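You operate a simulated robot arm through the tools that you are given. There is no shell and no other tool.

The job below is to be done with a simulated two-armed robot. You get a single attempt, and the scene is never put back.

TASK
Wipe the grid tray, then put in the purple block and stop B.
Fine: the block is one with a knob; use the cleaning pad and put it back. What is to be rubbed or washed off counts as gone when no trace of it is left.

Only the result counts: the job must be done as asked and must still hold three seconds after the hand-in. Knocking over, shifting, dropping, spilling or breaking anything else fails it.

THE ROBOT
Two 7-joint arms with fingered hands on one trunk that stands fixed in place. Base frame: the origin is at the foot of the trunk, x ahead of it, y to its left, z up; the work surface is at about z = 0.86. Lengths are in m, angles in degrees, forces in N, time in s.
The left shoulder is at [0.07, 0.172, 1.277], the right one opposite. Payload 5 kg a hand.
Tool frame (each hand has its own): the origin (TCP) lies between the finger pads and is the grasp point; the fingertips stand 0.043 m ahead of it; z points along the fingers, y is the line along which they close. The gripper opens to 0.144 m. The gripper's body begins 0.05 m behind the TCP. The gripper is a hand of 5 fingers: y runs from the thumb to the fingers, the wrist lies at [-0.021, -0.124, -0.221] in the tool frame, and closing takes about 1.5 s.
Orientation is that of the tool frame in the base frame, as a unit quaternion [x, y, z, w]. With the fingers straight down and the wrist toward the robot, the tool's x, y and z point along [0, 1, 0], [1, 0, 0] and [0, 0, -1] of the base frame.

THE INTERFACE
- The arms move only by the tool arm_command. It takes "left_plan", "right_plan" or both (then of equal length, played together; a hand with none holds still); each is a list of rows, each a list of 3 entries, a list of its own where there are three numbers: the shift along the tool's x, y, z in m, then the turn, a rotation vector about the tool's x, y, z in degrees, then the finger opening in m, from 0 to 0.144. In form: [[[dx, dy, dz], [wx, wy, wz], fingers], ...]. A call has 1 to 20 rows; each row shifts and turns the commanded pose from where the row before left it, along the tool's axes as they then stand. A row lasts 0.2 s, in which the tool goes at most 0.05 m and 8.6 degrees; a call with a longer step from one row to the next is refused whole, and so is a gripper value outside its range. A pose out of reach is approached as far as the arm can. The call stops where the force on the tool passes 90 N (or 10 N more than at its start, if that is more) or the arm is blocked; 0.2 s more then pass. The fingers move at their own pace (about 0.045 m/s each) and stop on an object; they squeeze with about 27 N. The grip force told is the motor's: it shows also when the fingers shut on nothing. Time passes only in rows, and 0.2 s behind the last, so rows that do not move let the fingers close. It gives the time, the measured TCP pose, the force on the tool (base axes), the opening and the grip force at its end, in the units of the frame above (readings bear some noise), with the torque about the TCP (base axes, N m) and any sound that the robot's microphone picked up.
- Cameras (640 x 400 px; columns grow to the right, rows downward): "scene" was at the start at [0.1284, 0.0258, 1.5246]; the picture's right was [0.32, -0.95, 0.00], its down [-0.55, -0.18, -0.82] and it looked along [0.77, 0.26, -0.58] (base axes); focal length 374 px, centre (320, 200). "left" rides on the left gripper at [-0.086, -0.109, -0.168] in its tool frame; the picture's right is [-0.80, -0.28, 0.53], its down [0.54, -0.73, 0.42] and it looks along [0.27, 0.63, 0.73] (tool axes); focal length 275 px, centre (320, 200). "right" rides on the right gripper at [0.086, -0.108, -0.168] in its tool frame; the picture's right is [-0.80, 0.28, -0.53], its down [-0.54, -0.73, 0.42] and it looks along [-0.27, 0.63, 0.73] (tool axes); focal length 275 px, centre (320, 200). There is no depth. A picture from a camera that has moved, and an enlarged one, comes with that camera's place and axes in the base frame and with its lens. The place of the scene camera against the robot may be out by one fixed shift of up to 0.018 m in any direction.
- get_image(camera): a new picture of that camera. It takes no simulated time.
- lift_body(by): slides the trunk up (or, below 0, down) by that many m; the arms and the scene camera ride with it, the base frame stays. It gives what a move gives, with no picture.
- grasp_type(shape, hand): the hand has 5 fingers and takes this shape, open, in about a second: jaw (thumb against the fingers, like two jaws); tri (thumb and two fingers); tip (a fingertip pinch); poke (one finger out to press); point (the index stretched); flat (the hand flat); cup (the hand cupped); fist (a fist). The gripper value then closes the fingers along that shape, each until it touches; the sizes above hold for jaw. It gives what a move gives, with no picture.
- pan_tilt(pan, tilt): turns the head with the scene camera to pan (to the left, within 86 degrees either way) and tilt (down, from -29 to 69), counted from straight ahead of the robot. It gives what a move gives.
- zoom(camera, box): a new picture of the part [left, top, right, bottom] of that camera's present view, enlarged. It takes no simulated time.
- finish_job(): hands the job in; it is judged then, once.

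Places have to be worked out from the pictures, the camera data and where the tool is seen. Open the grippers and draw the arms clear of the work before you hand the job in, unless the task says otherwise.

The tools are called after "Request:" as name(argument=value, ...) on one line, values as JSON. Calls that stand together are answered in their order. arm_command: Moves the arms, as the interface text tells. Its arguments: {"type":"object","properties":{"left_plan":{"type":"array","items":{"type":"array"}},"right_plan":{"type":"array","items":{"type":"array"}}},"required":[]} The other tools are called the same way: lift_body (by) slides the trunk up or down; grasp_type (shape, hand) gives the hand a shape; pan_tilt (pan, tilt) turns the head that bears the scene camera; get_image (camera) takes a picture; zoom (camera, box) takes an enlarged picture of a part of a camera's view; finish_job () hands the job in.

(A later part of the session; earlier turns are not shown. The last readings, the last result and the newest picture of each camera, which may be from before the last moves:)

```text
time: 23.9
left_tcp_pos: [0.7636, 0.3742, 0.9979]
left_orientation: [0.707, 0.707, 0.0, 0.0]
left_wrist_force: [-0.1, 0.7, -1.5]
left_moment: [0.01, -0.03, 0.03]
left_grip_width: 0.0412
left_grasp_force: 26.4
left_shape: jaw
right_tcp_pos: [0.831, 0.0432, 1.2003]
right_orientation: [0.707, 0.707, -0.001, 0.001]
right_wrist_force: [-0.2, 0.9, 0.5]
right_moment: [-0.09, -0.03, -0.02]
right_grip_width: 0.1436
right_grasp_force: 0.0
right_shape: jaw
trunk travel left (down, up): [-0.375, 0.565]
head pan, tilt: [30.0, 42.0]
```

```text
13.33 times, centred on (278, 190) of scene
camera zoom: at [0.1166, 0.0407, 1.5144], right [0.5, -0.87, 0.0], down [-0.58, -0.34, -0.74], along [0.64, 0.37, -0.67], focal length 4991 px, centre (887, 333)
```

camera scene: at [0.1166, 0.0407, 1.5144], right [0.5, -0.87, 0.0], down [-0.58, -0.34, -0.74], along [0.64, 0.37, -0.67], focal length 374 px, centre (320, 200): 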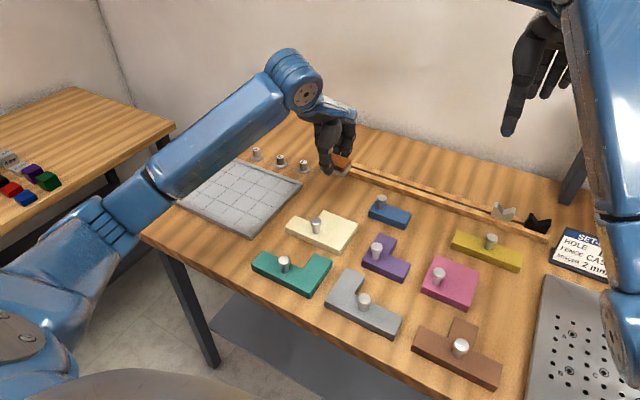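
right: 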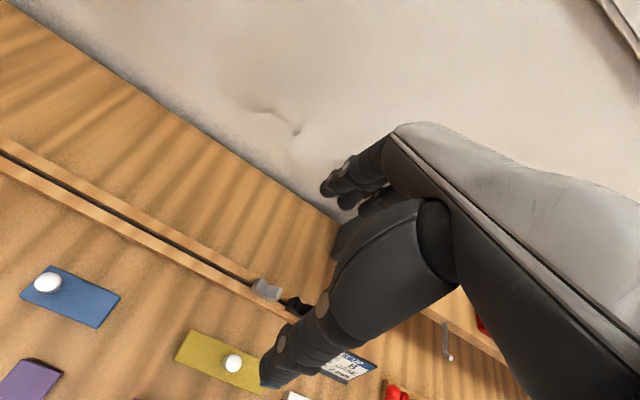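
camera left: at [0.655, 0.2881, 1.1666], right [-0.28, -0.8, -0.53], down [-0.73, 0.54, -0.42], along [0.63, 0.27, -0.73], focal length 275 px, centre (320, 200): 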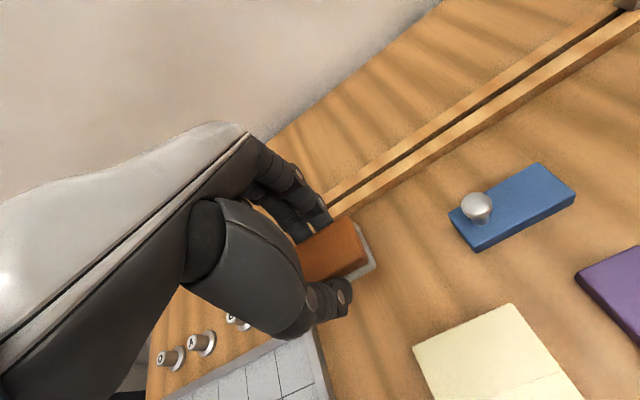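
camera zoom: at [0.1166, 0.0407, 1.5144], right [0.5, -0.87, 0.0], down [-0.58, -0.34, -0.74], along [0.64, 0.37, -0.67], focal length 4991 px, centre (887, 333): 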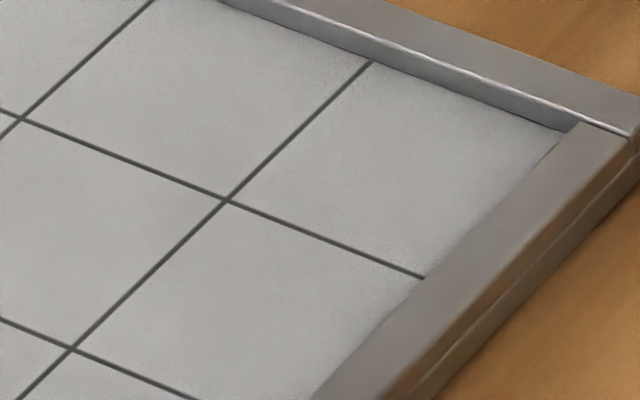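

That is plain shading; the wiped area is clean. I'll lower the pad back onto its original place (grasp pose 0.763, 0.372, 0.9085).

Request:
arm_command(left_plan=[[[0, 0, 0.03], [0, 0, 0], 0.03], [[0, 0, 0.03], [0, 0, 0], 0.03], [[0, 0, 0.024], [0, 0, 0], 0.03], [[0, 0, 0.003], [0, 0, 0], 0.03], [[0, 0, 0.0], [0, 0, 0], 0.03]])

Request:
zoom(camera="scene", box=[300, 150, 360, 210])

```text
time: 25.1
left_tcp_pos: [0.7645, 0.3711, 0.9114]
left_orientation: [0.707, 0.707, 0.0, 0.001]
left_wrist_force: [-0.3, 0.3, -1.3]
left_moment: [-0.04, 0.01, 0.04]
left_grip_width: 0.0414
left_grasp_force: 27.1
left_shape: jaw
right_tcp_pos: [0.832, 0.041, 1.1993]
right_orientation: [0.707, 0.708, 0.0, 0.001]
right_wrist_force: [-0.8, 0.9, 0.2]
right_moment: [0.01, -0.02, -0.03]
right_grip_width: 0.1436
right_grasp_force: 0.0
right_shape: jaw
trunk travel left (down, up): [-0.375, 0.565]
head pan, tilt: [30.0, 42.0]
```

```text
6.67 times, centred on (330, 180) of scene
camera zoom: at [0.1176, 0.0395, 1.5143], right [0.5, -0.87, 0.0], down [-0.58, -0.33, -0.74], along [0.64, 0.37, -0.67], focal length 2495 px, centre (253, 333)
```

zoom: 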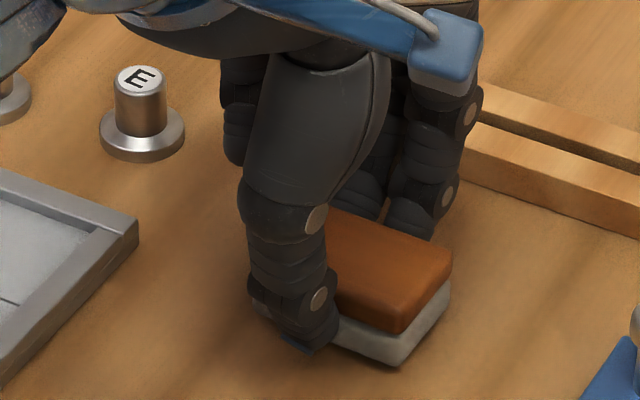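

The pad hovers about 3 mm above the table, within 2 mm of its original outline. I'll nudge it slightly and set it down.

Request:
arm_command(left_plan=[[[0.0015, -0.001, 0.0015], [0, 0, 0], 0.03], [[0, 0, 0.001], [0, 0, 0], 0.03], [[0, 0, 0.0], [0, 0, 0], 0.03]])

Request:
zoom(camera="scene", box=[300, 150, 360, 210])

```text
time: 25.9
left_tcp_pos: [0.7625, 0.3731, 0.9092]
left_orientation: [0.708, 0.707, 0.001, -0.001]
left_wrist_force: [-0.4, 0.3, -0.8]
left_moment: [0.03, -0.02, 0.02]
left_grip_width: 0.0411
left_grasp_force: 27.0
left_shape: jaw
right_tcp_pos: [0.8328, 0.0403, 1.1995]
right_orientation: [0.706, 0.708, 0.0, 0.001]
right_wrist_force: [1.7, -0.6, -0.4]
right_moment: [-0.02, 0.02, 0.03]
right_grip_width: 0.1438
right_grasp_force: 0.1
right_shape: jaw
trunk travel left (down, up): [-0.375, 0.565]
head pan, tilt: [30.0, 42.0]
```

```text
6.67 times, centred on (330, 180) of scene
camera zoom: at [0.1177, 0.0395, 1.5143], right [0.5, -0.87, 0.0], down [-0.58, -0.33, -0.74], along [0.64, 0.37, -0.67], focal length 2495 px, centre (253, 333)
```

zoom: 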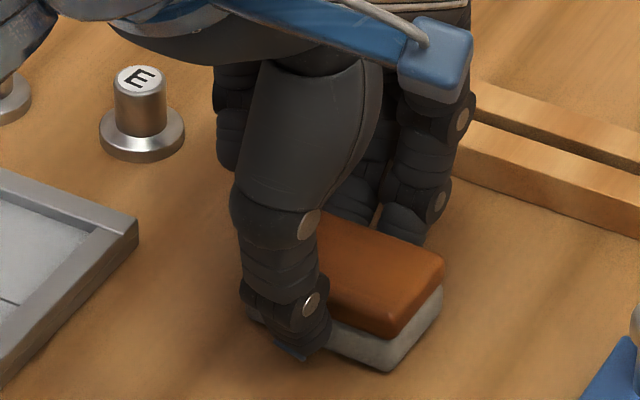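

The outline now matches the original closely; still no contact force. Lower by another 1 mm or so.

Request:
arm_command(left_plan=[[[0, 0, 0.001], [0, 0, 0], 0.03], [[0, 0, 0.0], [0, 0, 0], 0.03]])

```text
time: 26.5
left_tcp_pos: [0.7622, 0.3734, 0.9084]
left_orientation: [0.707, 0.707, 0.0, 0.0]
left_wrist_force: [-0.4, 0.3, 2.5]
left_moment: [0.01, -0.09, 0.02]
left_grip_width: 0.0411
left_grasp_force: 27.6
left_shape: jaw
right_tcp_pos: [0.8316, 0.0427, 1.2002]
right_orientation: [0.707, 0.707, 0.0, 0.0]
right_wrist_force: [0.5, 0.5, -0.4]
right_moment: [-0.03, -0.01, 0.0]
right_grip_width: 0.1438
right_grasp_force: 0.1
right_shape: jaw
trunk travel left (down, up): [-0.375, 0.565]
head pan, tilt: [30.0, 42.0]
```

The pad touches the table (2.5 N). I'll open the fingers to release it, staying still.

Request:
arm_command(left_plan=[[[0, 0, 0], [0, 0, 0], 0.06], [[0, 0, 0], [0, 0, 0], 0.08], [[0, 0, 0], [0, 0, 0], 0.1], [[0, 0, 0], [0, 0, 0], 0.1], [[0, 0, 0], [0, 0, 0], 0.1], [[0, 0, 0], [0, 0, 0], 0.1]])

Request:
zoom(camera="scene", box=[300, 150, 360, 210])

```text
time: 27.9
left_tcp_pos: [0.7627, 0.3726, 0.9078]
left_orientation: [0.707, 0.707, 0.001, 0.0]
left_wrist_force: [-0.1, 0.3, -0.7]
left_moment: [0.03, 0.0, 0.04]
left_grip_width: 0.0996
left_grasp_force: 0.0
left_shape: jaw
right_tcp_pos: [0.8322, 0.0421, 1.1988]
right_orientation: [0.708, 0.707, 0.0, 0.0]
right_wrist_force: [-0.1, 0.1, 0.0]
right_moment: [-0.03, 0.01, -0.01]
right_grip_width: 0.1438
right_grasp_force: 0.1
right_shape: jaw
trunk travel left (down, up): [-0.375, 0.565]
head pan, tilt: [30.0, 42.0]
```

```text
6.67 times, centred on (330, 180) of scene
camera zoom: at [0.1176, 0.0395, 1.5143], right [0.5, -0.87, 0.0], down [-0.58, -0.33, -0.74], along [0.64, 0.37, -0.67], focal length 2495 px, centre (253, 333)
```

zoom: 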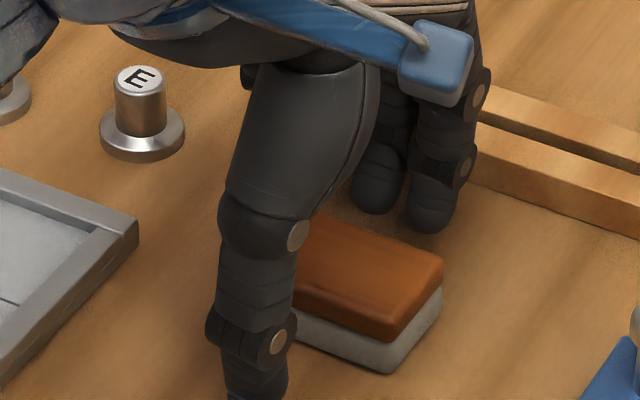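

The pad is back on its original outline. I'll lift the hand straight up and move it over the purple block's knob.

Request:
arm_command(left_plan=[[[0, 0, -0.04], [0, 0, 0], 0.1], [[0, 0, -0.045], [0, 0, 0], 0.1], [[0, 0, -0.045], [0, 0, 0], 0.1], [[-0.0348, -0.0324, 0], [0, 0, 0], 0.1], [[-0.0348, -0.0324, 0], [0, 0, 0], 0.1], [[-0.0348, -0.0324, 0], [0, 0, 0], 0.1], [[-0.0348, -0.0324, 0], [0, 0, 0], 0.1], [[-0.0348, -0.0324, 0], [0, 0, 0], 0.1], [[0, 0, 0], [0, 0, 0], 0.1]])

Request:
get_image(camera="left")

Request:
get_image(camera="scene")

```text
time: 29.9
left_tcp_pos: [0.601, 0.1996, 1.0364]
left_orientation: [0.707, 0.707, 0.0, 0.0]
left_wrist_force: [0.0, 0.8, -0.9]
left_moment: [0.0, 0.02, 0.04]
left_grip_width: 0.0995
left_grasp_force: 0.0
left_shape: jaw
right_tcp_pos: [0.8307, 0.0438, 1.1991]
right_orientation: [0.707, 0.707, -0.001, 0.001]
right_wrist_force: [0.5, 1.0, 0.4]
right_moment: [-0.02, 0.0, -0.02]
right_grip_width: 0.1436
right_grasp_force: 0.0
right_shape: jaw
trunk travel left (down, up): [-0.375, 0.565]
head pan, tilt: [30.0, 42.0]
```

```text
taken
camera left: at [0.4916, 0.1146, 1.2041], right [-0.28, -0.8, -0.53], down [-0.73, 0.54, -0.42], along [0.63, 0.27, -0.73], focal length 275 px, centre (320, 200)
```

left: 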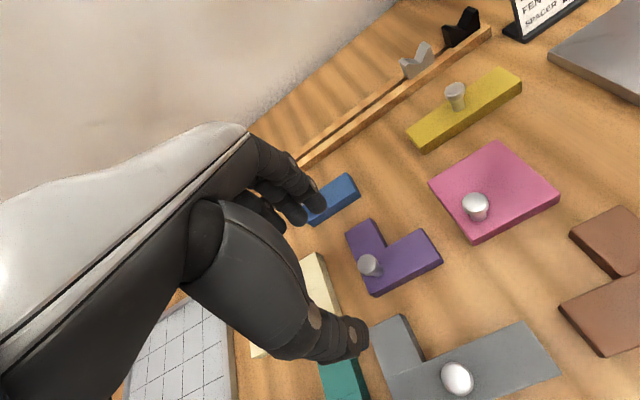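

```text
taken
camera scene: at [0.1179, 0.0405, 1.5143], right [0.5, -0.87, 0.0], down [-0.58, -0.34, -0.74], along [0.64, 0.37, -0.67], focal length 374 px, centre (320, 200)
```

scene: 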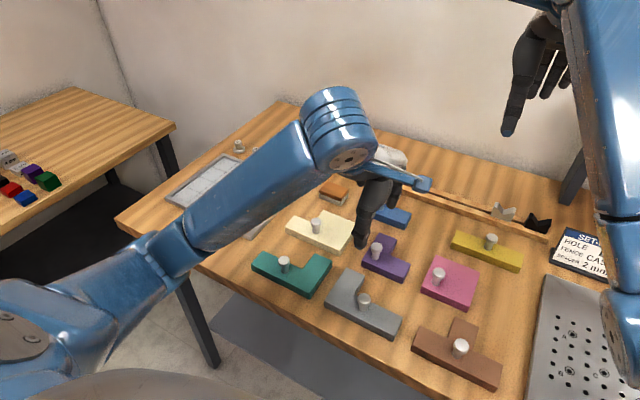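

The purple block is in view just beyond the grasp line. I'll zoom in for its exact corners and knob.

Request:
zoom(camera="left", box=[320, 200, 464, 310])

Request:
zoom(camera="scene", box=[330, 200, 430, 300])

```text
3.64 times, centred on (392, 255) of left
camera zoom: at [0.4916, 0.1146, 1.2041], right [-0.28, -0.8, -0.53], down [-0.73, 0.54, -0.42], along [0.63, 0.27, -0.73], focal length 1001 px, centre (58, 0)
```

zoom: 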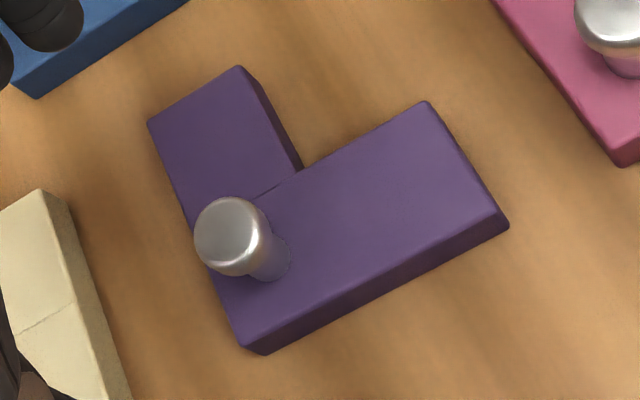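

```text
4.00 times, centred on (380, 250) of scene
camera zoom: at [0.1179, 0.0405, 1.5143], right [0.5, -0.87, 0.0], down [-0.58, -0.34, -0.74], along [0.64, 0.37, -0.67], focal length 1497 px, centre (80, 0)
```

zoom: 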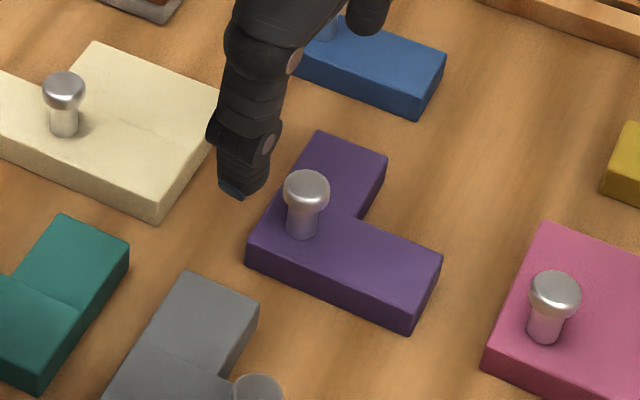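

The block is axis-aligned with its knob at about (0.620, 0.1945), knob head top near z 0.917. I'll line up above the knob and descend to a safe height with a 0.07 m opening.

Request:
arm_command(left_plan=[[[-0.0045, 0.0195, 0], [0, 0, 0], 0.07], [[0, 0, 0.02], [0, 0, 0], 0.07], [[0, 0, 0.02], [0, 0, 0], 0.07], [[0, 0, 0.02], [0, 0, 0], 0.07], [[0, 0, 0], [0, 0, 0], 0.07]])

Request:
zoom(camera="left", box=[220, 140, 460, 380])

Request:
zoom(camera="scene", box=[330, 200, 430, 300])

```text
time: 31.1
left_tcp_pos: [0.6198, 0.1972, 0.9779]
left_orientation: [0.707, 0.707, 0.0, 0.0]
left_wrist_force: [-0.3, 0.2, 0.7]
left_moment: [0.02, -0.04, -0.02]
left_grip_width: 0.0704
left_grasp_force: 0.2
left_shape: jaw
right_tcp_pos: [0.8311, 0.0416, 1.1997]
right_orientation: [0.707, 0.707, 0.0, 0.0]
right_wrist_force: [-0.4, 0.3, 0.0]
right_moment: [-0.01, 0.0, 0.01]
right_grip_width: 0.1437
right_grasp_force: 0.0
right_shape: jaw
trunk travel left (down, up): [-0.375, 0.565]
head pan, tilt: [30.0, 42.0]
```

```text
1.67 times, centred on (340, 260) of left
camera zoom: at [0.5105, 0.1115, 1.1459], right [-0.28, -0.8, -0.53], down [-0.73, 0.54, -0.42], along [0.63, 0.27, -0.73], focal length 459 px, centre (287, 100)
```

zoom: 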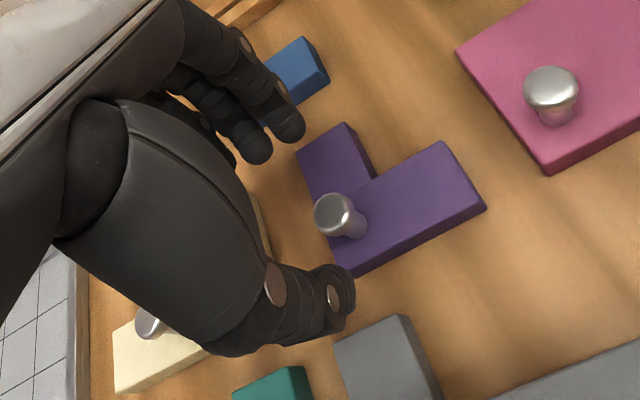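

```text
4.00 times, centred on (380, 250) of scene
camera zoom: at [0.1173, 0.0394, 1.5144], right [0.5, -0.87, 0.0], down [-0.58, -0.33, -0.74], along [0.64, 0.37, -0.67], focal length 1497 px, centre (80, 0)
```

zoom: 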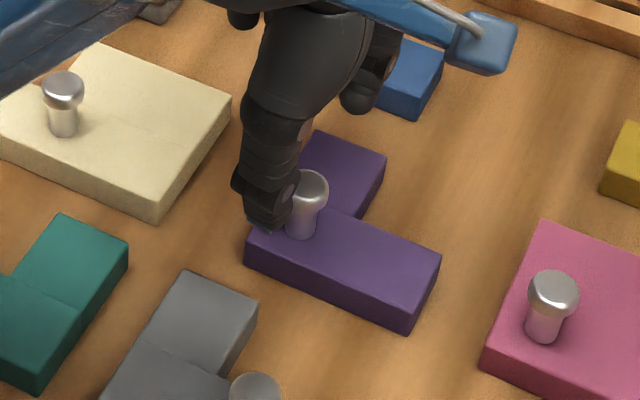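

The knob is centred between thumb and fingers to within a few millimetres. I'll trim the alignment and descend so the finger pads surround the knob head, staying above the block's top.

Request:
arm_command(left_plan=[[[-0.002, -0.0005, 0.015], [0, 0, 0], 0.07], [[0, 0, 0.015], [0, 0, 0], 0.07], [[0, 0, 0.008], [0, 0, 0], 0.07], [[0, 0, 0], [0, 0, 0], 0.07]])

Request:
zoom(camera="left", box=[220, 140, 460, 380])

Request:
zoom(camera="scene", box=[330, 200, 430, 300])

```text
time: 32.1
left_tcp_pos: [0.6192, 0.1945, 0.9407]
left_orientation: [0.707, 0.707, 0.0, 0.0]
left_wrist_force: [0.3, 0.5, -0.1]
left_moment: [0.0, 0.01, 0.04]
left_grip_width: 0.0703
left_grasp_force: 0.0
left_shape: jaw
right_tcp_pos: [0.8316, 0.0426, 1.2005]
right_orientation: [0.707, 0.707, 0.0, 0.0]
right_wrist_force: [-0.9, 0.6, -0.5]
right_moment: [-0.04, 0.0, -0.05]
right_grip_width: 0.1433
right_grasp_force: 0.0
right_shape: jaw
trunk travel left (down, up): [-0.375, 0.565]
head pan, tilt: [30.0, 42.0]
```

```text
1.67 times, centred on (340, 260) of left
camera zoom: at [0.5097, 0.1089, 1.1079], right [-0.28, -0.8, -0.53], down [-0.73, 0.54, -0.42], along [0.63, 0.27, -0.73], focal length 459 px, centre (287, 100)
```

zoom: 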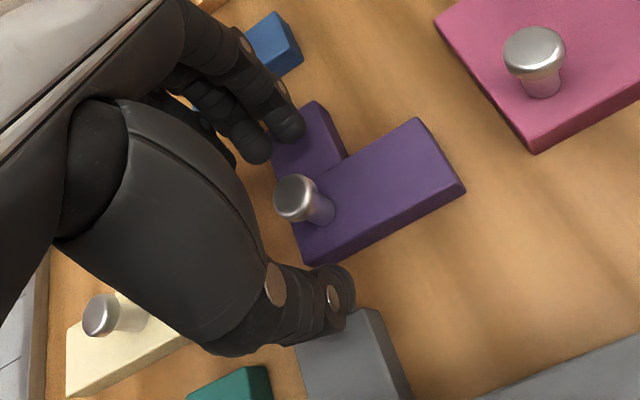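

```text
4.00 times, centred on (380, 250) of scene
camera zoom: at [0.1175, 0.0394, 1.5143], right [0.5, -0.87, 0.0], down [-0.58, -0.33, -0.74], along [0.64, 0.37, -0.67], focal length 1497 px, centre (80, 0)
```

zoom: 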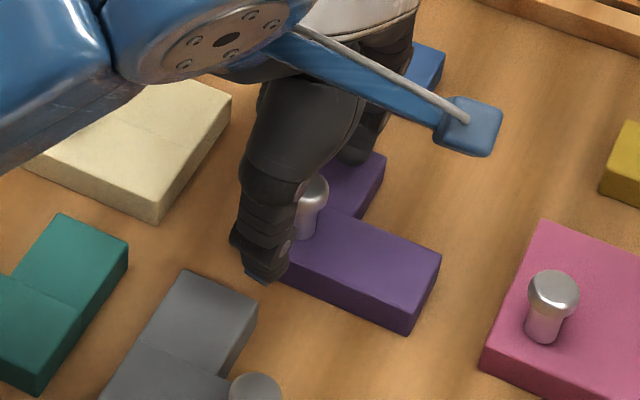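

The knob head is within 2 mm of the grasp axis. I'll lower 3 mm more and close onto the knob.

Request:
arm_command(left_plan=[[[0, 0, 0.003], [0, 0, 0], 0.05], [[0, 0, 0], [0, 0, 0], 0.03], [[0, 0, 0], [0, 0, 0], 0.01], [[0, 0, 0], [0, 0, 0], 0.01], [[0, 0, 0], [0, 0, 0], 0.01], [[0, 0, 0], [0, 0, 0], 0.01]])

Request:
zoom(camera="left", box=[220, 140, 460, 380])

Request:
zoom(camera="scene", box=[330, 200, 430, 300])

```text
time: 33.5
left_tcp_pos: [0.6188, 0.1942, 0.9358]
left_orientation: [0.707, 0.707, 0.0, 0.0]
left_wrist_force: [0.2, 0.5, -0.9]
left_moment: [0.0, 0.03, -0.01]
left_grip_width: 0.0147
left_grasp_force: 26.7
left_shape: jaw
right_tcp_pos: [0.8315, 0.0414, 1.2]
right_orientation: [0.707, 0.707, -0.001, 0.0]
right_wrist_force: [0.0, -0.2, 0.2]
right_moment: [0.0, -0.02, 0.01]
right_grip_width: 0.1436
right_grasp_force: 0.2
right_shape: jaw
trunk travel left (down, up): [-0.375, 0.565]
head pan, tilt: [30.0, 42.0]
```

```text
1.67 times, centred on (340, 260) of left
camera zoom: at [0.5099, 0.1085, 1.1043], right [-0.28, -0.8, -0.53], down [-0.73, 0.54, -0.42], along [0.63, 0.27, -0.73], focal length 459 px, centre (287, 100)
```

zoom: 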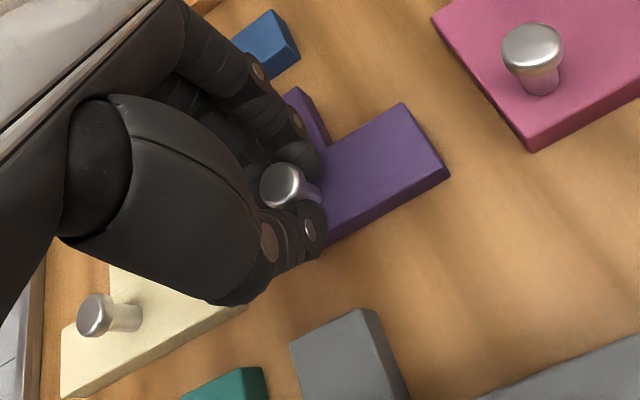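

```text
4.00 times, centred on (380, 250) of scene
camera zoom: at [0.1177, 0.0394, 1.5143], right [0.5, -0.87, 0.0], down [-0.58, -0.33, -0.74], along [0.64, 0.37, -0.67], focal length 1497 px, centre (80, 0)
```

zoom: 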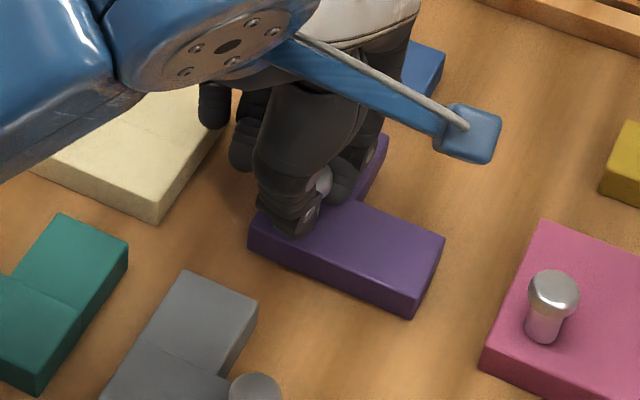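

The fingers closed on the knob's stem (0.0147 m) just under the head, and the block seems to have risen a little in the hand. I'll lift gently by 0.05 m and inspect the hold and tilt.

Request:
arm_command(left_plan=[[[0, 0, -0.01], [0, 0, 0], 0.01], [[0, 0, -0.02], [0, 0, 0], 0.01], [[0, 0, -0.02], [0, 0, 0], 0.01], [[0, 0, 0], [0, 0, 0], 0.01]])

Request:
get_image(camera="left")

Request:
zoom(camera="scene", box=[320, 180, 440, 300])

Request:
get_image(camera="right")

```text
time: 34.5
left_tcp_pos: [0.6191, 0.1931, 0.9876]
left_orientation: [0.708, 0.707, 0.0, 0.0]
left_wrist_force: [0.3, -0.9, -1.4]
left_moment: [0.05, 0.05, 0.0]
left_grip_width: 0.0144
left_grasp_force: 27.7
left_shape: jaw
right_tcp_pos: [0.8312, 0.0417, 1.1984]
right_orientation: [0.707, 0.707, 0.001, 0.0]
right_wrist_force: [-0.8, 0.9, 0.0]
right_moment: [0.01, -0.01, 0.02]
right_grip_width: 0.1435
right_grasp_force: 0.1
right_shape: jaw
trunk travel left (down, up): [-0.375, 0.565]
head pan, tilt: [30.0, 42.0]
```

```text
taken
camera left: at [0.5109, 0.1085, 1.1549], right [-0.28, -0.8, -0.53], down [-0.73, 0.54, -0.42], along [0.63, 0.27, -0.73], focal length 275 px, centre (320, 200)
```

left: 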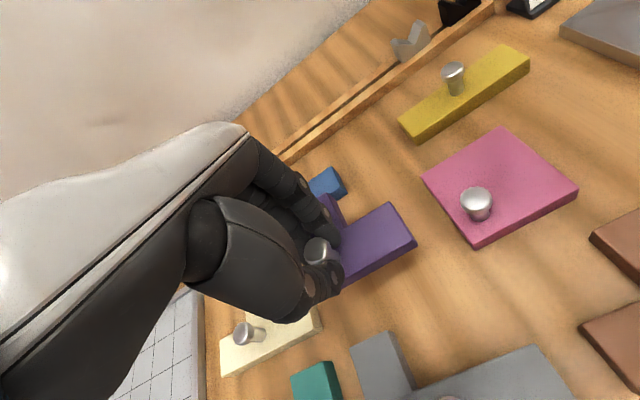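

```text
3.33 times, centred on (380, 240) of scene
camera zoom: at [0.1176, 0.0397, 1.5143], right [0.5, -0.87, 0.0], down [-0.58, -0.33, -0.74], along [0.64, 0.37, -0.67], focal length 1248 px, centre (120, 67)
```

zoom: 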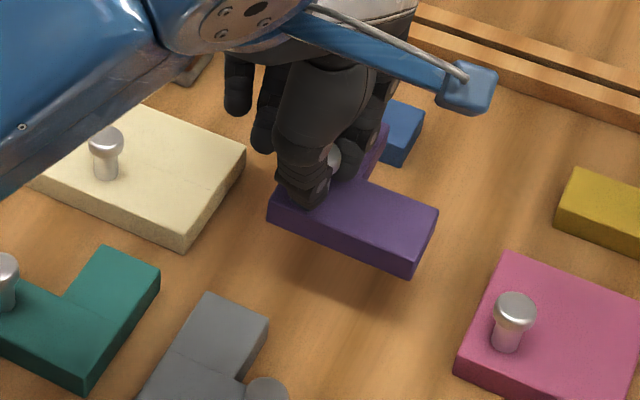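

```text
taken
camera right: at [0.7235, 0.1271, 1.3661], right [0.28, -0.8, 0.53], down [-0.73, -0.54, -0.42], along [0.63, -0.27, -0.73], focal length 275 px, centre (320, 200)
```

right: 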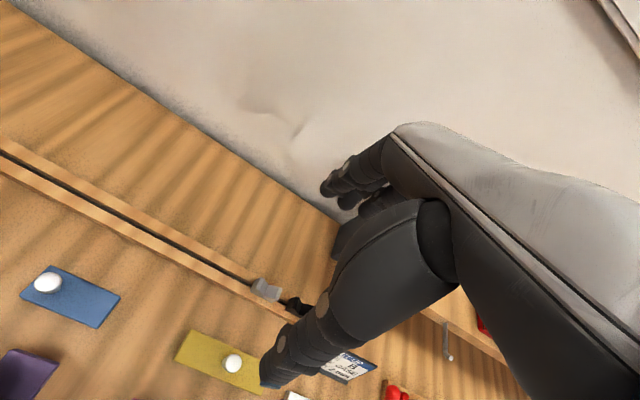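

The block is off the table and held. I'll zoom in to judge its tilt in the hand.

Request:
zoom(camera="scene", box=[365, 205, 420, 265])

Request:
zoom(camera="left", box=[290, 180, 430, 300])

```text
6.67 times, centred on (392, 235) of scene
camera zoom: at [0.1176, 0.0397, 1.5143], right [0.5, -0.87, 0.0], down [-0.58, -0.33, -0.74], along [0.64, 0.37, -0.67], focal length 2495 px, centre (-163, -33)
```

zoom: 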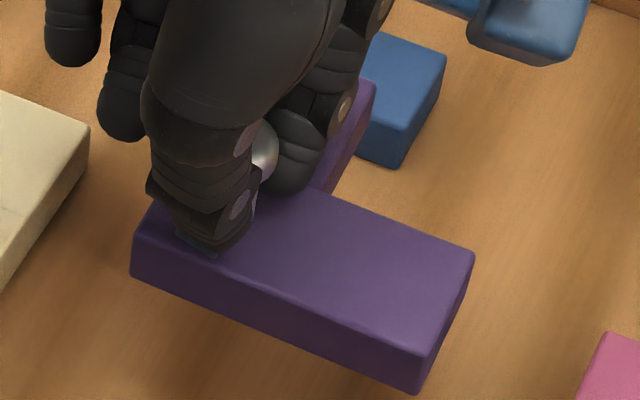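

```text
3.33 times, centred on (360, 240) of left
camera zoom: at [0.5109, 0.1085, 1.1549], right [-0.28, -0.8, -0.53], down [-0.73, 0.54, -0.42], along [0.63, 0.27, -0.73], focal length 918 px, centre (187, 67)
```

zoom: 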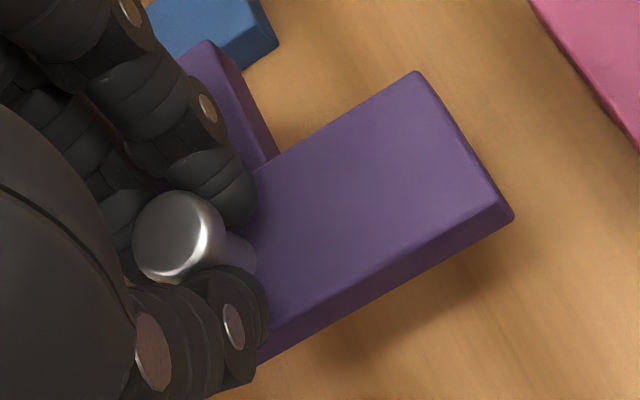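

The block hangs nearly level with its knob caged in the fingers. I'll raise it and carry it smoothly in +y to above the tray, stopping short so I can measure the tray cells with the hand camera.

Request:
arm_command(left_plan=[[[0, 0, -0.025], [0, 0, 0], 0.01], [[0, 0, -0.025], [0, 0, 0], 0.01], [[0.03, 0, 0], [0, 0, 0], 0.01], [[0.035, 0, 0], [0, 0, 0], 0.01], [[0.035, 0, 0], [0, 0, 0], 0.01], [[0.035, 0, 0], [0, 0, 0], 0.01], [[0.035, 0, 0], [0, 0, 0], 0.01], [[0.035, 0, 0], [0, 0, 0], 0.01], [[0.035, 0, 0], [0, 0, 0], 0.01], [[0.035, 0, 0], [0, 0, 0], 0.01], [[0.035, 0, 0], [0, 0, 0], 0.01], [[0.035, 0, 0], [0, 0, 0], 0.01], [[0.035, 0, 0], [0, 0, 0], 0.01], [[0.03, 0, 0], [0, 0, 0], 0.01], [[0, 0, 0], [0, 0, 0], 0.01]])

Request:
get_image(camera="left")

Request:
zoom(camera="scene", box=[150, 100, 350, 245])

```text
time: 37.7
left_tcp_pos: [0.6187, 0.6023, 1.0398]
left_orientation: [0.708, 0.706, 0.001, 0.0]
left_wrist_force: [0.4, -0.4, -1.4]
left_moment: [0.05, 0.01, 0.01]
left_grip_width: 0.0146
left_grasp_force: 26.7
left_shape: jaw
right_tcp_pos: [0.8325, 0.0412, 1.1997]
right_orientation: [0.707, 0.707, 0.001, 0.0]
right_wrist_force: [0.8, -0.2, -0.1]
right_moment: [-0.01, 0.01, 0.02]
right_grip_width: 0.1436
right_grasp_force: 0.0
right_shape: jaw
trunk travel left (down, up): [-0.375, 0.565]
head pan, tilt: [30.0, 42.0]
```

```text
taken
camera left: at [0.5097, 0.5175, 1.2063], right [-0.28, -0.8, -0.53], down [-0.73, 0.54, -0.42], along [0.63, 0.27, -0.73], focal length 275 px, centre (320, 200)
```

left: 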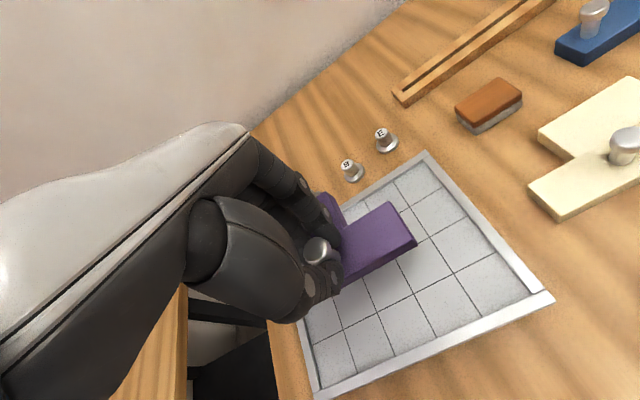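

```text
2.76 times, centred on (250, 172) of scene
camera zoom: at [0.1177, 0.0391, 1.5143], right [0.5, -0.87, 0.0], down [-0.58, -0.33, -0.74], along [0.64, 0.37, -0.67], focal length 1033 px, centre (513, 276)
```

zoom: 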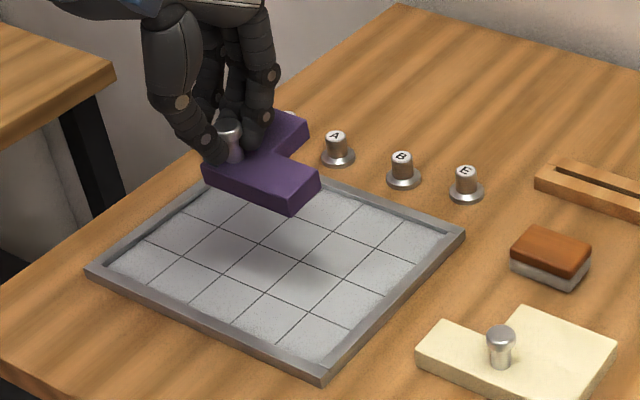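

The block is over the tray. I'll zoom in on the tray from the hand camera to locate its inner walls and grid lines.

Request:
zoom(camera="left", box=[300, 140, 460, 240])

Request:
zoom(camera="left", box=[400, 220, 560, 320])

Request:
zoom(camera="left", box=[280, 290, 440, 400])

Request:
zoom(camera="scene", box=[205, 130, 275, 180])

```text
4.00 times, centred on (380, 190) of left
camera zoom: at [0.5097, 0.5175, 1.2063], right [-0.28, -0.8, -0.53], down [-0.73, 0.54, -0.42], along [0.63, 0.27, -0.73], focal length 1101 px, centre (80, 240)
```

zoom: 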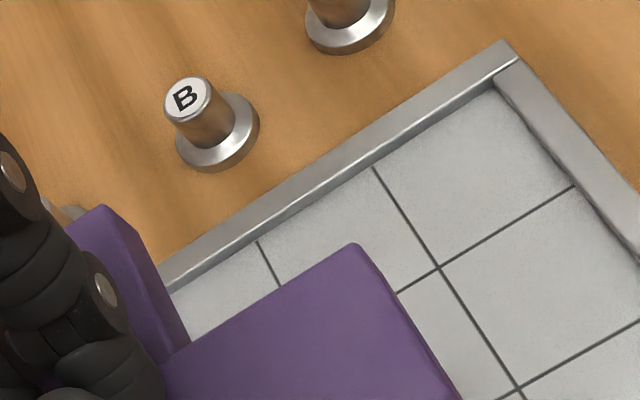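

```text
4.00 times, centred on (480, 270) of left
camera zoom: at [0.5097, 0.5175, 1.2063], right [-0.28, -0.8, -0.53], down [-0.73, 0.54, -0.42], along [0.63, 0.27, -0.73], focal length 1101 px, centre (-320, -80)
```

zoom: 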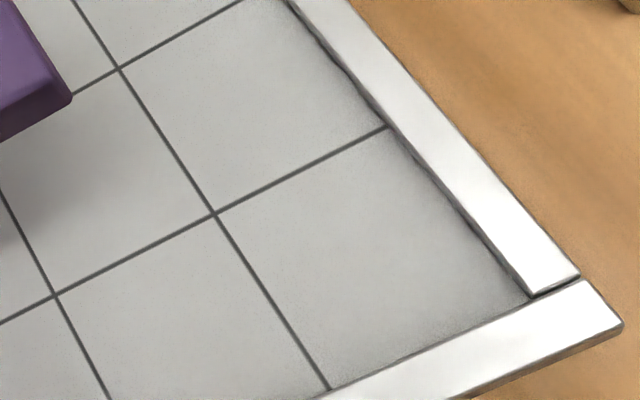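

```text
3.64 times, centred on (360, 345) of left
camera zoom: at [0.5097, 0.5175, 1.2063], right [-0.28, -0.8, -0.53], down [-0.73, 0.54, -0.42], along [0.63, 0.27, -0.73], focal length 1001 px, centre (174, -327)
```

zoom: 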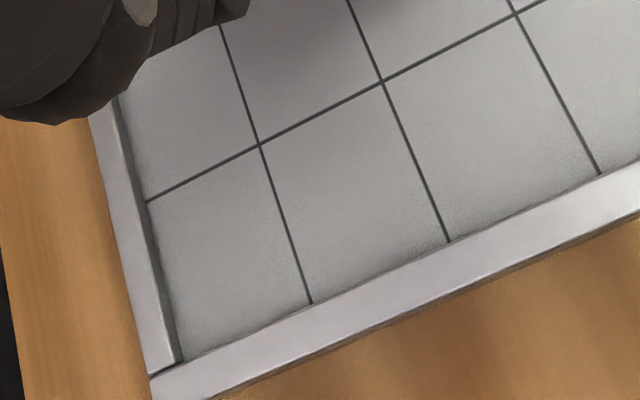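

```text
8.00 times, centred on (240, 155) of scene
camera zoom: at [0.1177, 0.0391, 1.5143], right [0.5, -0.87, 0.0], down [-0.58, -0.33, -0.74], along [0.64, 0.37, -0.67], focal length 2994 px, centre (960, 560)
```

zoom: 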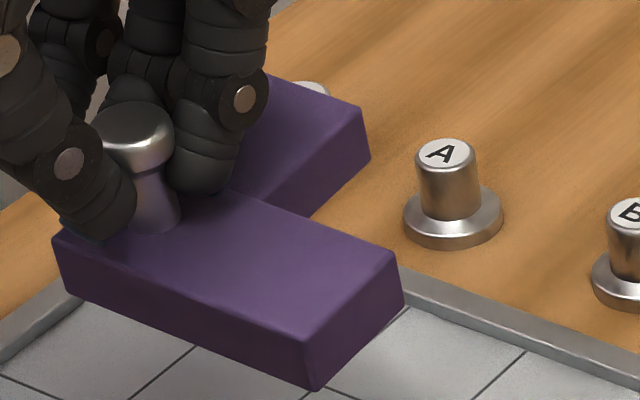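

Grid intersections from the hand camera give exact 0.05 m cells with the tray centre at (0.649, 0.601), and stop B at about (0.8045, 0.569). I'll check the block's tilt in the hand more finely before lowering.

Request:
zoom(camera="left", box=[310, 185, 430, 290])

Request:
zoom(camera="scene", box=[210, 135, 270, 180])

```text
3.81 times, centred on (370, 238) of left
camera zoom: at [0.5097, 0.5175, 1.2063], right [-0.28, -0.8, -0.53], down [-0.73, 0.54, -0.42], along [0.63, 0.27, -0.73], focal length 1049 px, centre (130, 57)
```

zoom: 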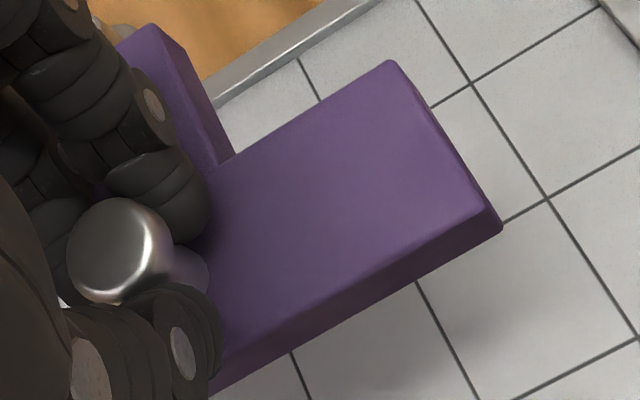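

```text
8.89 times, centred on (240, 158) of scene
camera zoom: at [0.1177, 0.0391, 1.5143], right [0.5, -0.87, 0.0], down [-0.58, -0.33, -0.74], along [0.64, 0.37, -0.67], focal length 3327 px, centre (1031, 578)
```

zoom: 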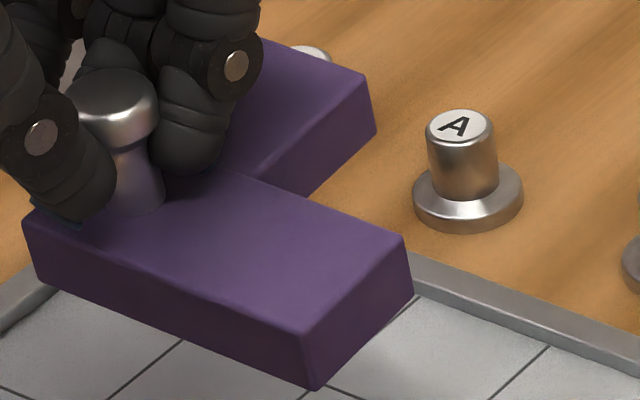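

The block is level within a few degrees, its corner cell about 3 mm ahead of the TCP. I'll target the corner cell at grid cell centre (0.624, 0.601), lowering to just above the floor first.

Request:
arm_command(left_plan=[[[-0.001, 0.0022, 0.02], [0, 0, 0], 0.01], [[0, 0, 0.025], [0, 0, 0], 0.01], [[0, 0, 0.025], [0, 0, 0], 0.01], [[0, 0, 0.02], [0, 0, 0], 0.01], [[0, 0, 0], [0, 0, 0], 0.01]])

Request:
get_image(camera="left")

Request:
zoom(camera="scene", box=[180, 130, 300, 230])

```text
time: 38.9
left_tcp_pos: [0.62, 0.6022, 0.9475]
left_orientation: [0.707, 0.707, 0.0, 0.0]
left_wrist_force: [0.1, 0.1, -0.8]
left_moment: [0.03, 0.04, 0.0]
left_grip_width: 0.0145
left_grasp_force: 27.1
left_shape: jaw
right_tcp_pos: [0.832, 0.0421, 1.2004]
right_orientation: [0.708, 0.706, 0.0, 0.0]
right_wrist_force: [-0.1, -0.2, 0.9]
right_moment: [0.04, 0.03, -0.04]
right_grip_width: 0.1434
right_grasp_force: 0.0
right_shape: jaw
trunk travel left (down, up): [-0.375, 0.565]
head pan, tilt: [30.0, 42.0]
```

```text
taken
camera left: at [0.5112, 0.5167, 1.1148], right [-0.28, -0.8, -0.53], down [-0.73, 0.54, -0.42], along [0.63, 0.27, -0.73], focal length 275 px, centre (320, 200)
```

left: 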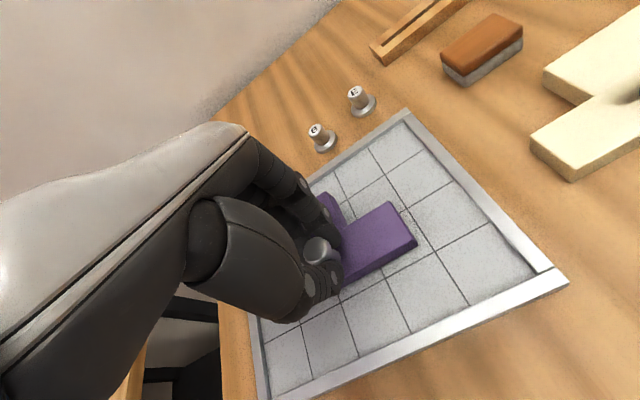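

```text
4.00 times, centred on (240, 180) of scene
camera zoom: at [0.1174, 0.0393, 1.5144], right [0.5, -0.87, 0.0], down [-0.58, -0.33, -0.74], along [0.64, 0.37, -0.67], focal length 1497 px, centre (640, 280)
```

zoom: 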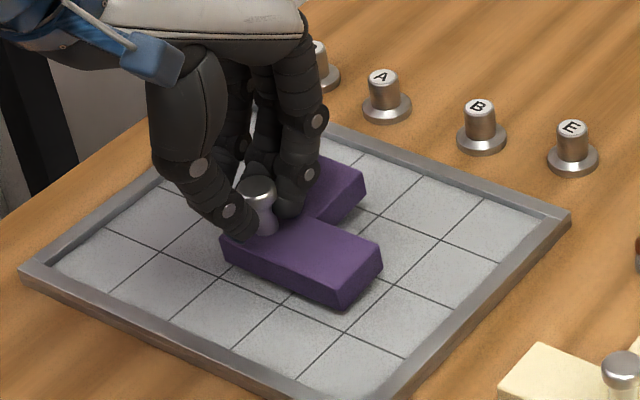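

The block is hovering about 1–1.5 cm above the floor, well inside the tray. I'll lower in small steps while watching the force.

Request:
arm_command(left_plan=[[[0, 0, 0.004], [0, 0, 0], 0.01], [[0, 0, 0.004], [0, 0, 0], 0.01], [[0, 0, 0], [0, 0, 0], 0.01]])

Request:
arm_command(left_plan=[[[0, 0, 0.002], [0, 0, 0], 0.01], [[0, 0, 0.002], [0, 0, 0], 0.01], [[0, 0, 0], [0, 0, 0], 0.01]])

Request:
zoom(camera="scene", box=[180, 130, 300, 230])

```text
time: 39.7
left_tcp_pos: [0.6212, 0.6013, 0.9404]
left_orientation: [0.707, 0.708, 0.001, 0.0]
left_wrist_force: [1.5, 0.1, 4.2]
left_moment: [0.0, -0.02, -0.02]
left_grip_width: 0.0151
left_grasp_force: 27.2
left_shape: jaw
right_tcp_pos: [0.8312, 0.0394, 1.1991]
right_orientation: [0.707, 0.707, 0.0, 0.001]
right_wrist_force: [-0.6, 0.3, 0.0]
right_moment: [-0.01, 0.0, -0.01]
right_grip_width: 0.1436
right_grasp_force: 0.1
right_shape: jaw
trunk travel left (down, up): [-0.375, 0.565]
head pan, tilt: [30.0, 42.0]
```

```text
time: 40.5
left_tcp_pos: [0.6215, 0.6008, 0.9372]
left_orientation: [0.708, 0.706, 0.001, 0.001]
left_wrist_force: [1.4, 1.0, 11.8]
left_moment: [0.04, -0.31, -0.02]
left_grip_width: 0.0155
left_grasp_force: 27.0
left_shape: jaw
right_tcp_pos: [0.8304, 0.0408, 1.2002]
right_orientation: [0.707, 0.707, 0.0, 0.0]
right_wrist_force: [-0.1, 0.0, -0.5]
right_moment: [-0.02, 0.0, 0.01]
right_grip_width: 0.1438
right_grasp_force: 0.0
right_shape: jaw
trunk travel left (down, up): [-0.375, 0.565]
head pan, tilt: [30.0, 42.0]
```

```text
4.00 times, centred on (240, 180) of scene
camera zoom: at [0.1166, 0.0385, 1.5145], right [0.5, -0.87, 0.0], down [-0.58, -0.33, -0.74], along [0.64, 0.37, -0.67], focal length 1497 px, centre (640, 280)
```

zoom: 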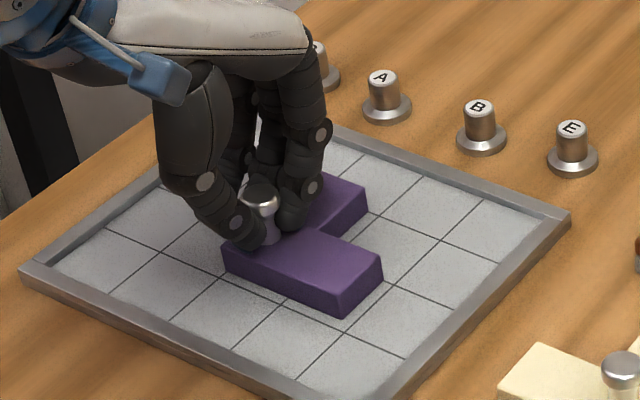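

The block is on the floor (12 N). I'll ease the push by 2 mm and open the fingers.

Request:
arm_command(left_plan=[[[0, 0, -0.002], [0, 0, 0], 0.01], [[0, 0, 0], [0, 0, 0], 0.025], [[0, 0, 0], [0, 0, 0], 0.04], [[0, 0, 0], [0, 0, 0], 0.06], [[0, 0, 0], [0, 0, 0], 0.06], [[0, 0, 0], [0, 0, 0], 0.06]])

Request:
get_image(camera="left")

Request:
zoom(camera="scene", box=[180, 130, 300, 230])

```text
time: 41.9
left_tcp_pos: [0.6197, 0.6006, 0.9368]
left_orientation: [0.707, 0.707, 0.0, 0.0]
left_wrist_force: [0.5, 0.6, 0.5]
left_moment: [0.03, 0.03, 0.02]
left_grip_width: 0.0594
left_grasp_force: 0.0
left_shape: jaw
right_tcp_pos: [0.8316, 0.0413, 1.1999]
right_orientation: [0.707, 0.707, 0.0, 0.0]
right_wrist_force: [0.4, 0.0, 0.0]
right_moment: [-0.02, 0.01, -0.02]
right_grip_width: 0.1433
right_grasp_force: 0.1
right_shape: jaw
trunk travel left (down, up): [-0.375, 0.565]
head pan, tilt: [30.0, 42.0]
```

```text
taken
camera left: at [0.5126, 0.5165, 1.1051], right [-0.28, -0.8, -0.53], down [-0.73, 0.54, -0.42], along [0.63, 0.27, -0.73], focal length 275 px, centre (320, 200)
```

left: 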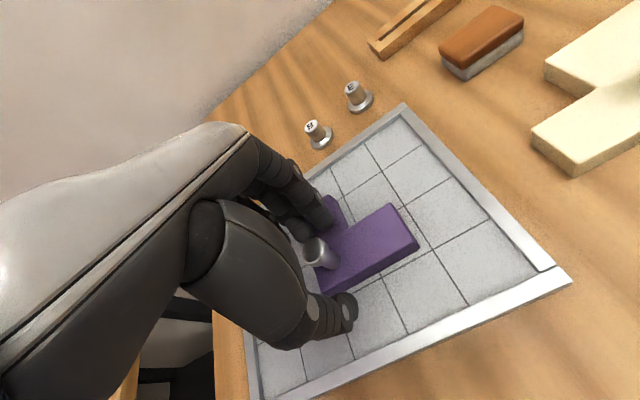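

```text
4.00 times, centred on (240, 180) of scene
camera zoom: at [0.1175, 0.0395, 1.5143], right [0.5, -0.87, 0.0], down [-0.58, -0.33, -0.74], along [0.64, 0.37, -0.67], focal length 1497 px, centre (640, 280)
```

zoom: 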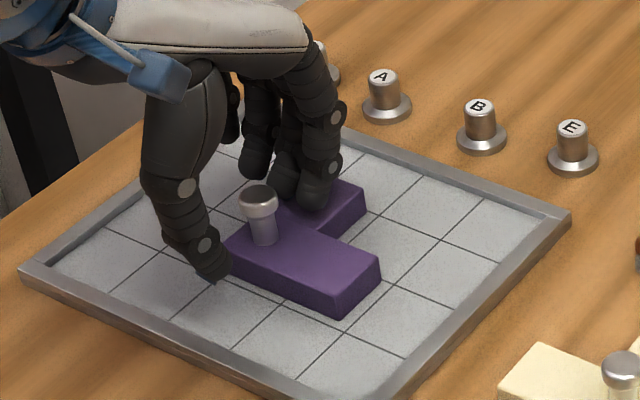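

The block sits flat inside grid cells and is free of the fingers. I'll lift straight up, then move above stop B (about 0.8045, 0.569) with the fingers narrowed.

Request:
arm_command(left_plan=[[[0, 0, -0.02], [0, 0, 0], 0.06], [[0, 0, -0.03], [0, 0, 0], 0.06], [[0, 0, -0.04], [0, 0, 0], 0.06], [[-0.0062, 0.0369, 0], [0, 0, 0], 0.045], [[-0.0062, 0.0369, 0], [0, 0, 0], 0.045], [[-0.0062, 0.0369, 0], [0, 0, 0], 0.045], [[-0.0062, 0.0369, 0], [0, 0, 0], 0.045], [[-0.0062, 0.0369, 0], [0, 0, 0], 0.045], [[0, 0, 0], [0, 0, 0], 0.045]])

Request:
get_image(camera="left")

Request:
zoom(camera="left", box=[300, 220, 440, 320])

Request:
zoom(camera="scene", box=[180, 110, 320, 230])

```text
time: 43.9
left_tcp_pos: [0.8044, 0.5695, 1.0273]
left_orientation: [0.708, 0.706, 0.0, 0.001]
left_wrist_force: [0.3, -0.8, -0.3]
left_moment: [-0.01, -0.05, 0.02]
left_grip_width: 0.0453
left_grasp_force: 0.1
left_shape: jaw
right_tcp_pos: [0.8303, 0.0423, 1.2008]
right_orientation: [0.707, 0.707, 0.001, -0.001]
right_wrist_force: [0.0, 0.3, 0.1]
right_moment: [0.0, -0.02, -0.03]
right_grip_width: 0.1434
right_grasp_force: 0.1
right_shape: jaw
trunk travel left (down, up): [-0.375, 0.565]
head pan, tilt: [30.0, 42.0]
```

```text
taken
camera left: at [0.6964, 0.4848, 1.1955], right [-0.28, -0.8, -0.53], down [-0.72, 0.54, -0.42], along [0.63, 0.27, -0.73], focal length 275 px, centre (320, 200)
```

left: 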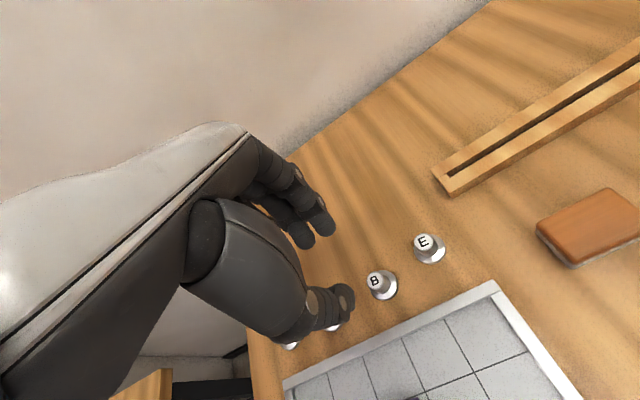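

```text
4.00 times, centred on (370, 270) of left
camera zoom: at [0.6964, 0.4848, 1.1955], right [-0.28, -0.8, -0.53], down [-0.72, 0.54, -0.42], along [0.63, 0.27, -0.73], focal length 1101 px, centre (120, -80)
```

zoom: 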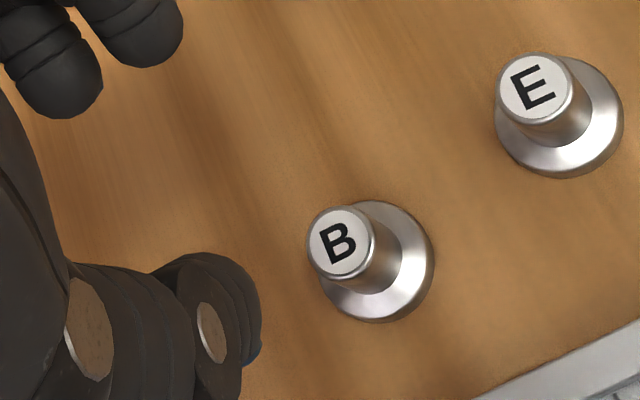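

```text
3.33 times, centred on (250, 170) of scene
camera zoom: at [0.1163, 0.04, 1.5145], right [0.5, -0.87, 0.0], down [-0.58, -0.33, -0.74], along [0.64, 0.37, -0.67], focal length 1248 px, centre (553, 300)
```

zoom: 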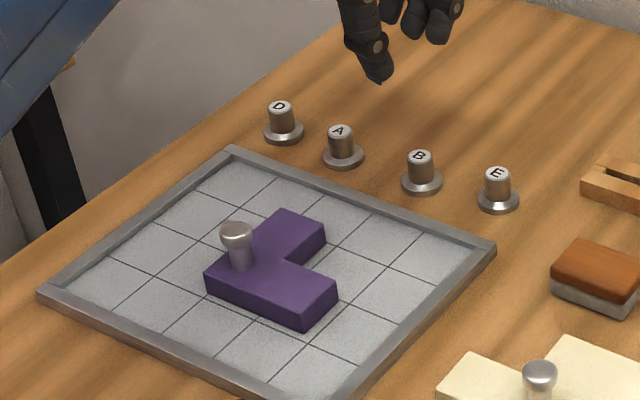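

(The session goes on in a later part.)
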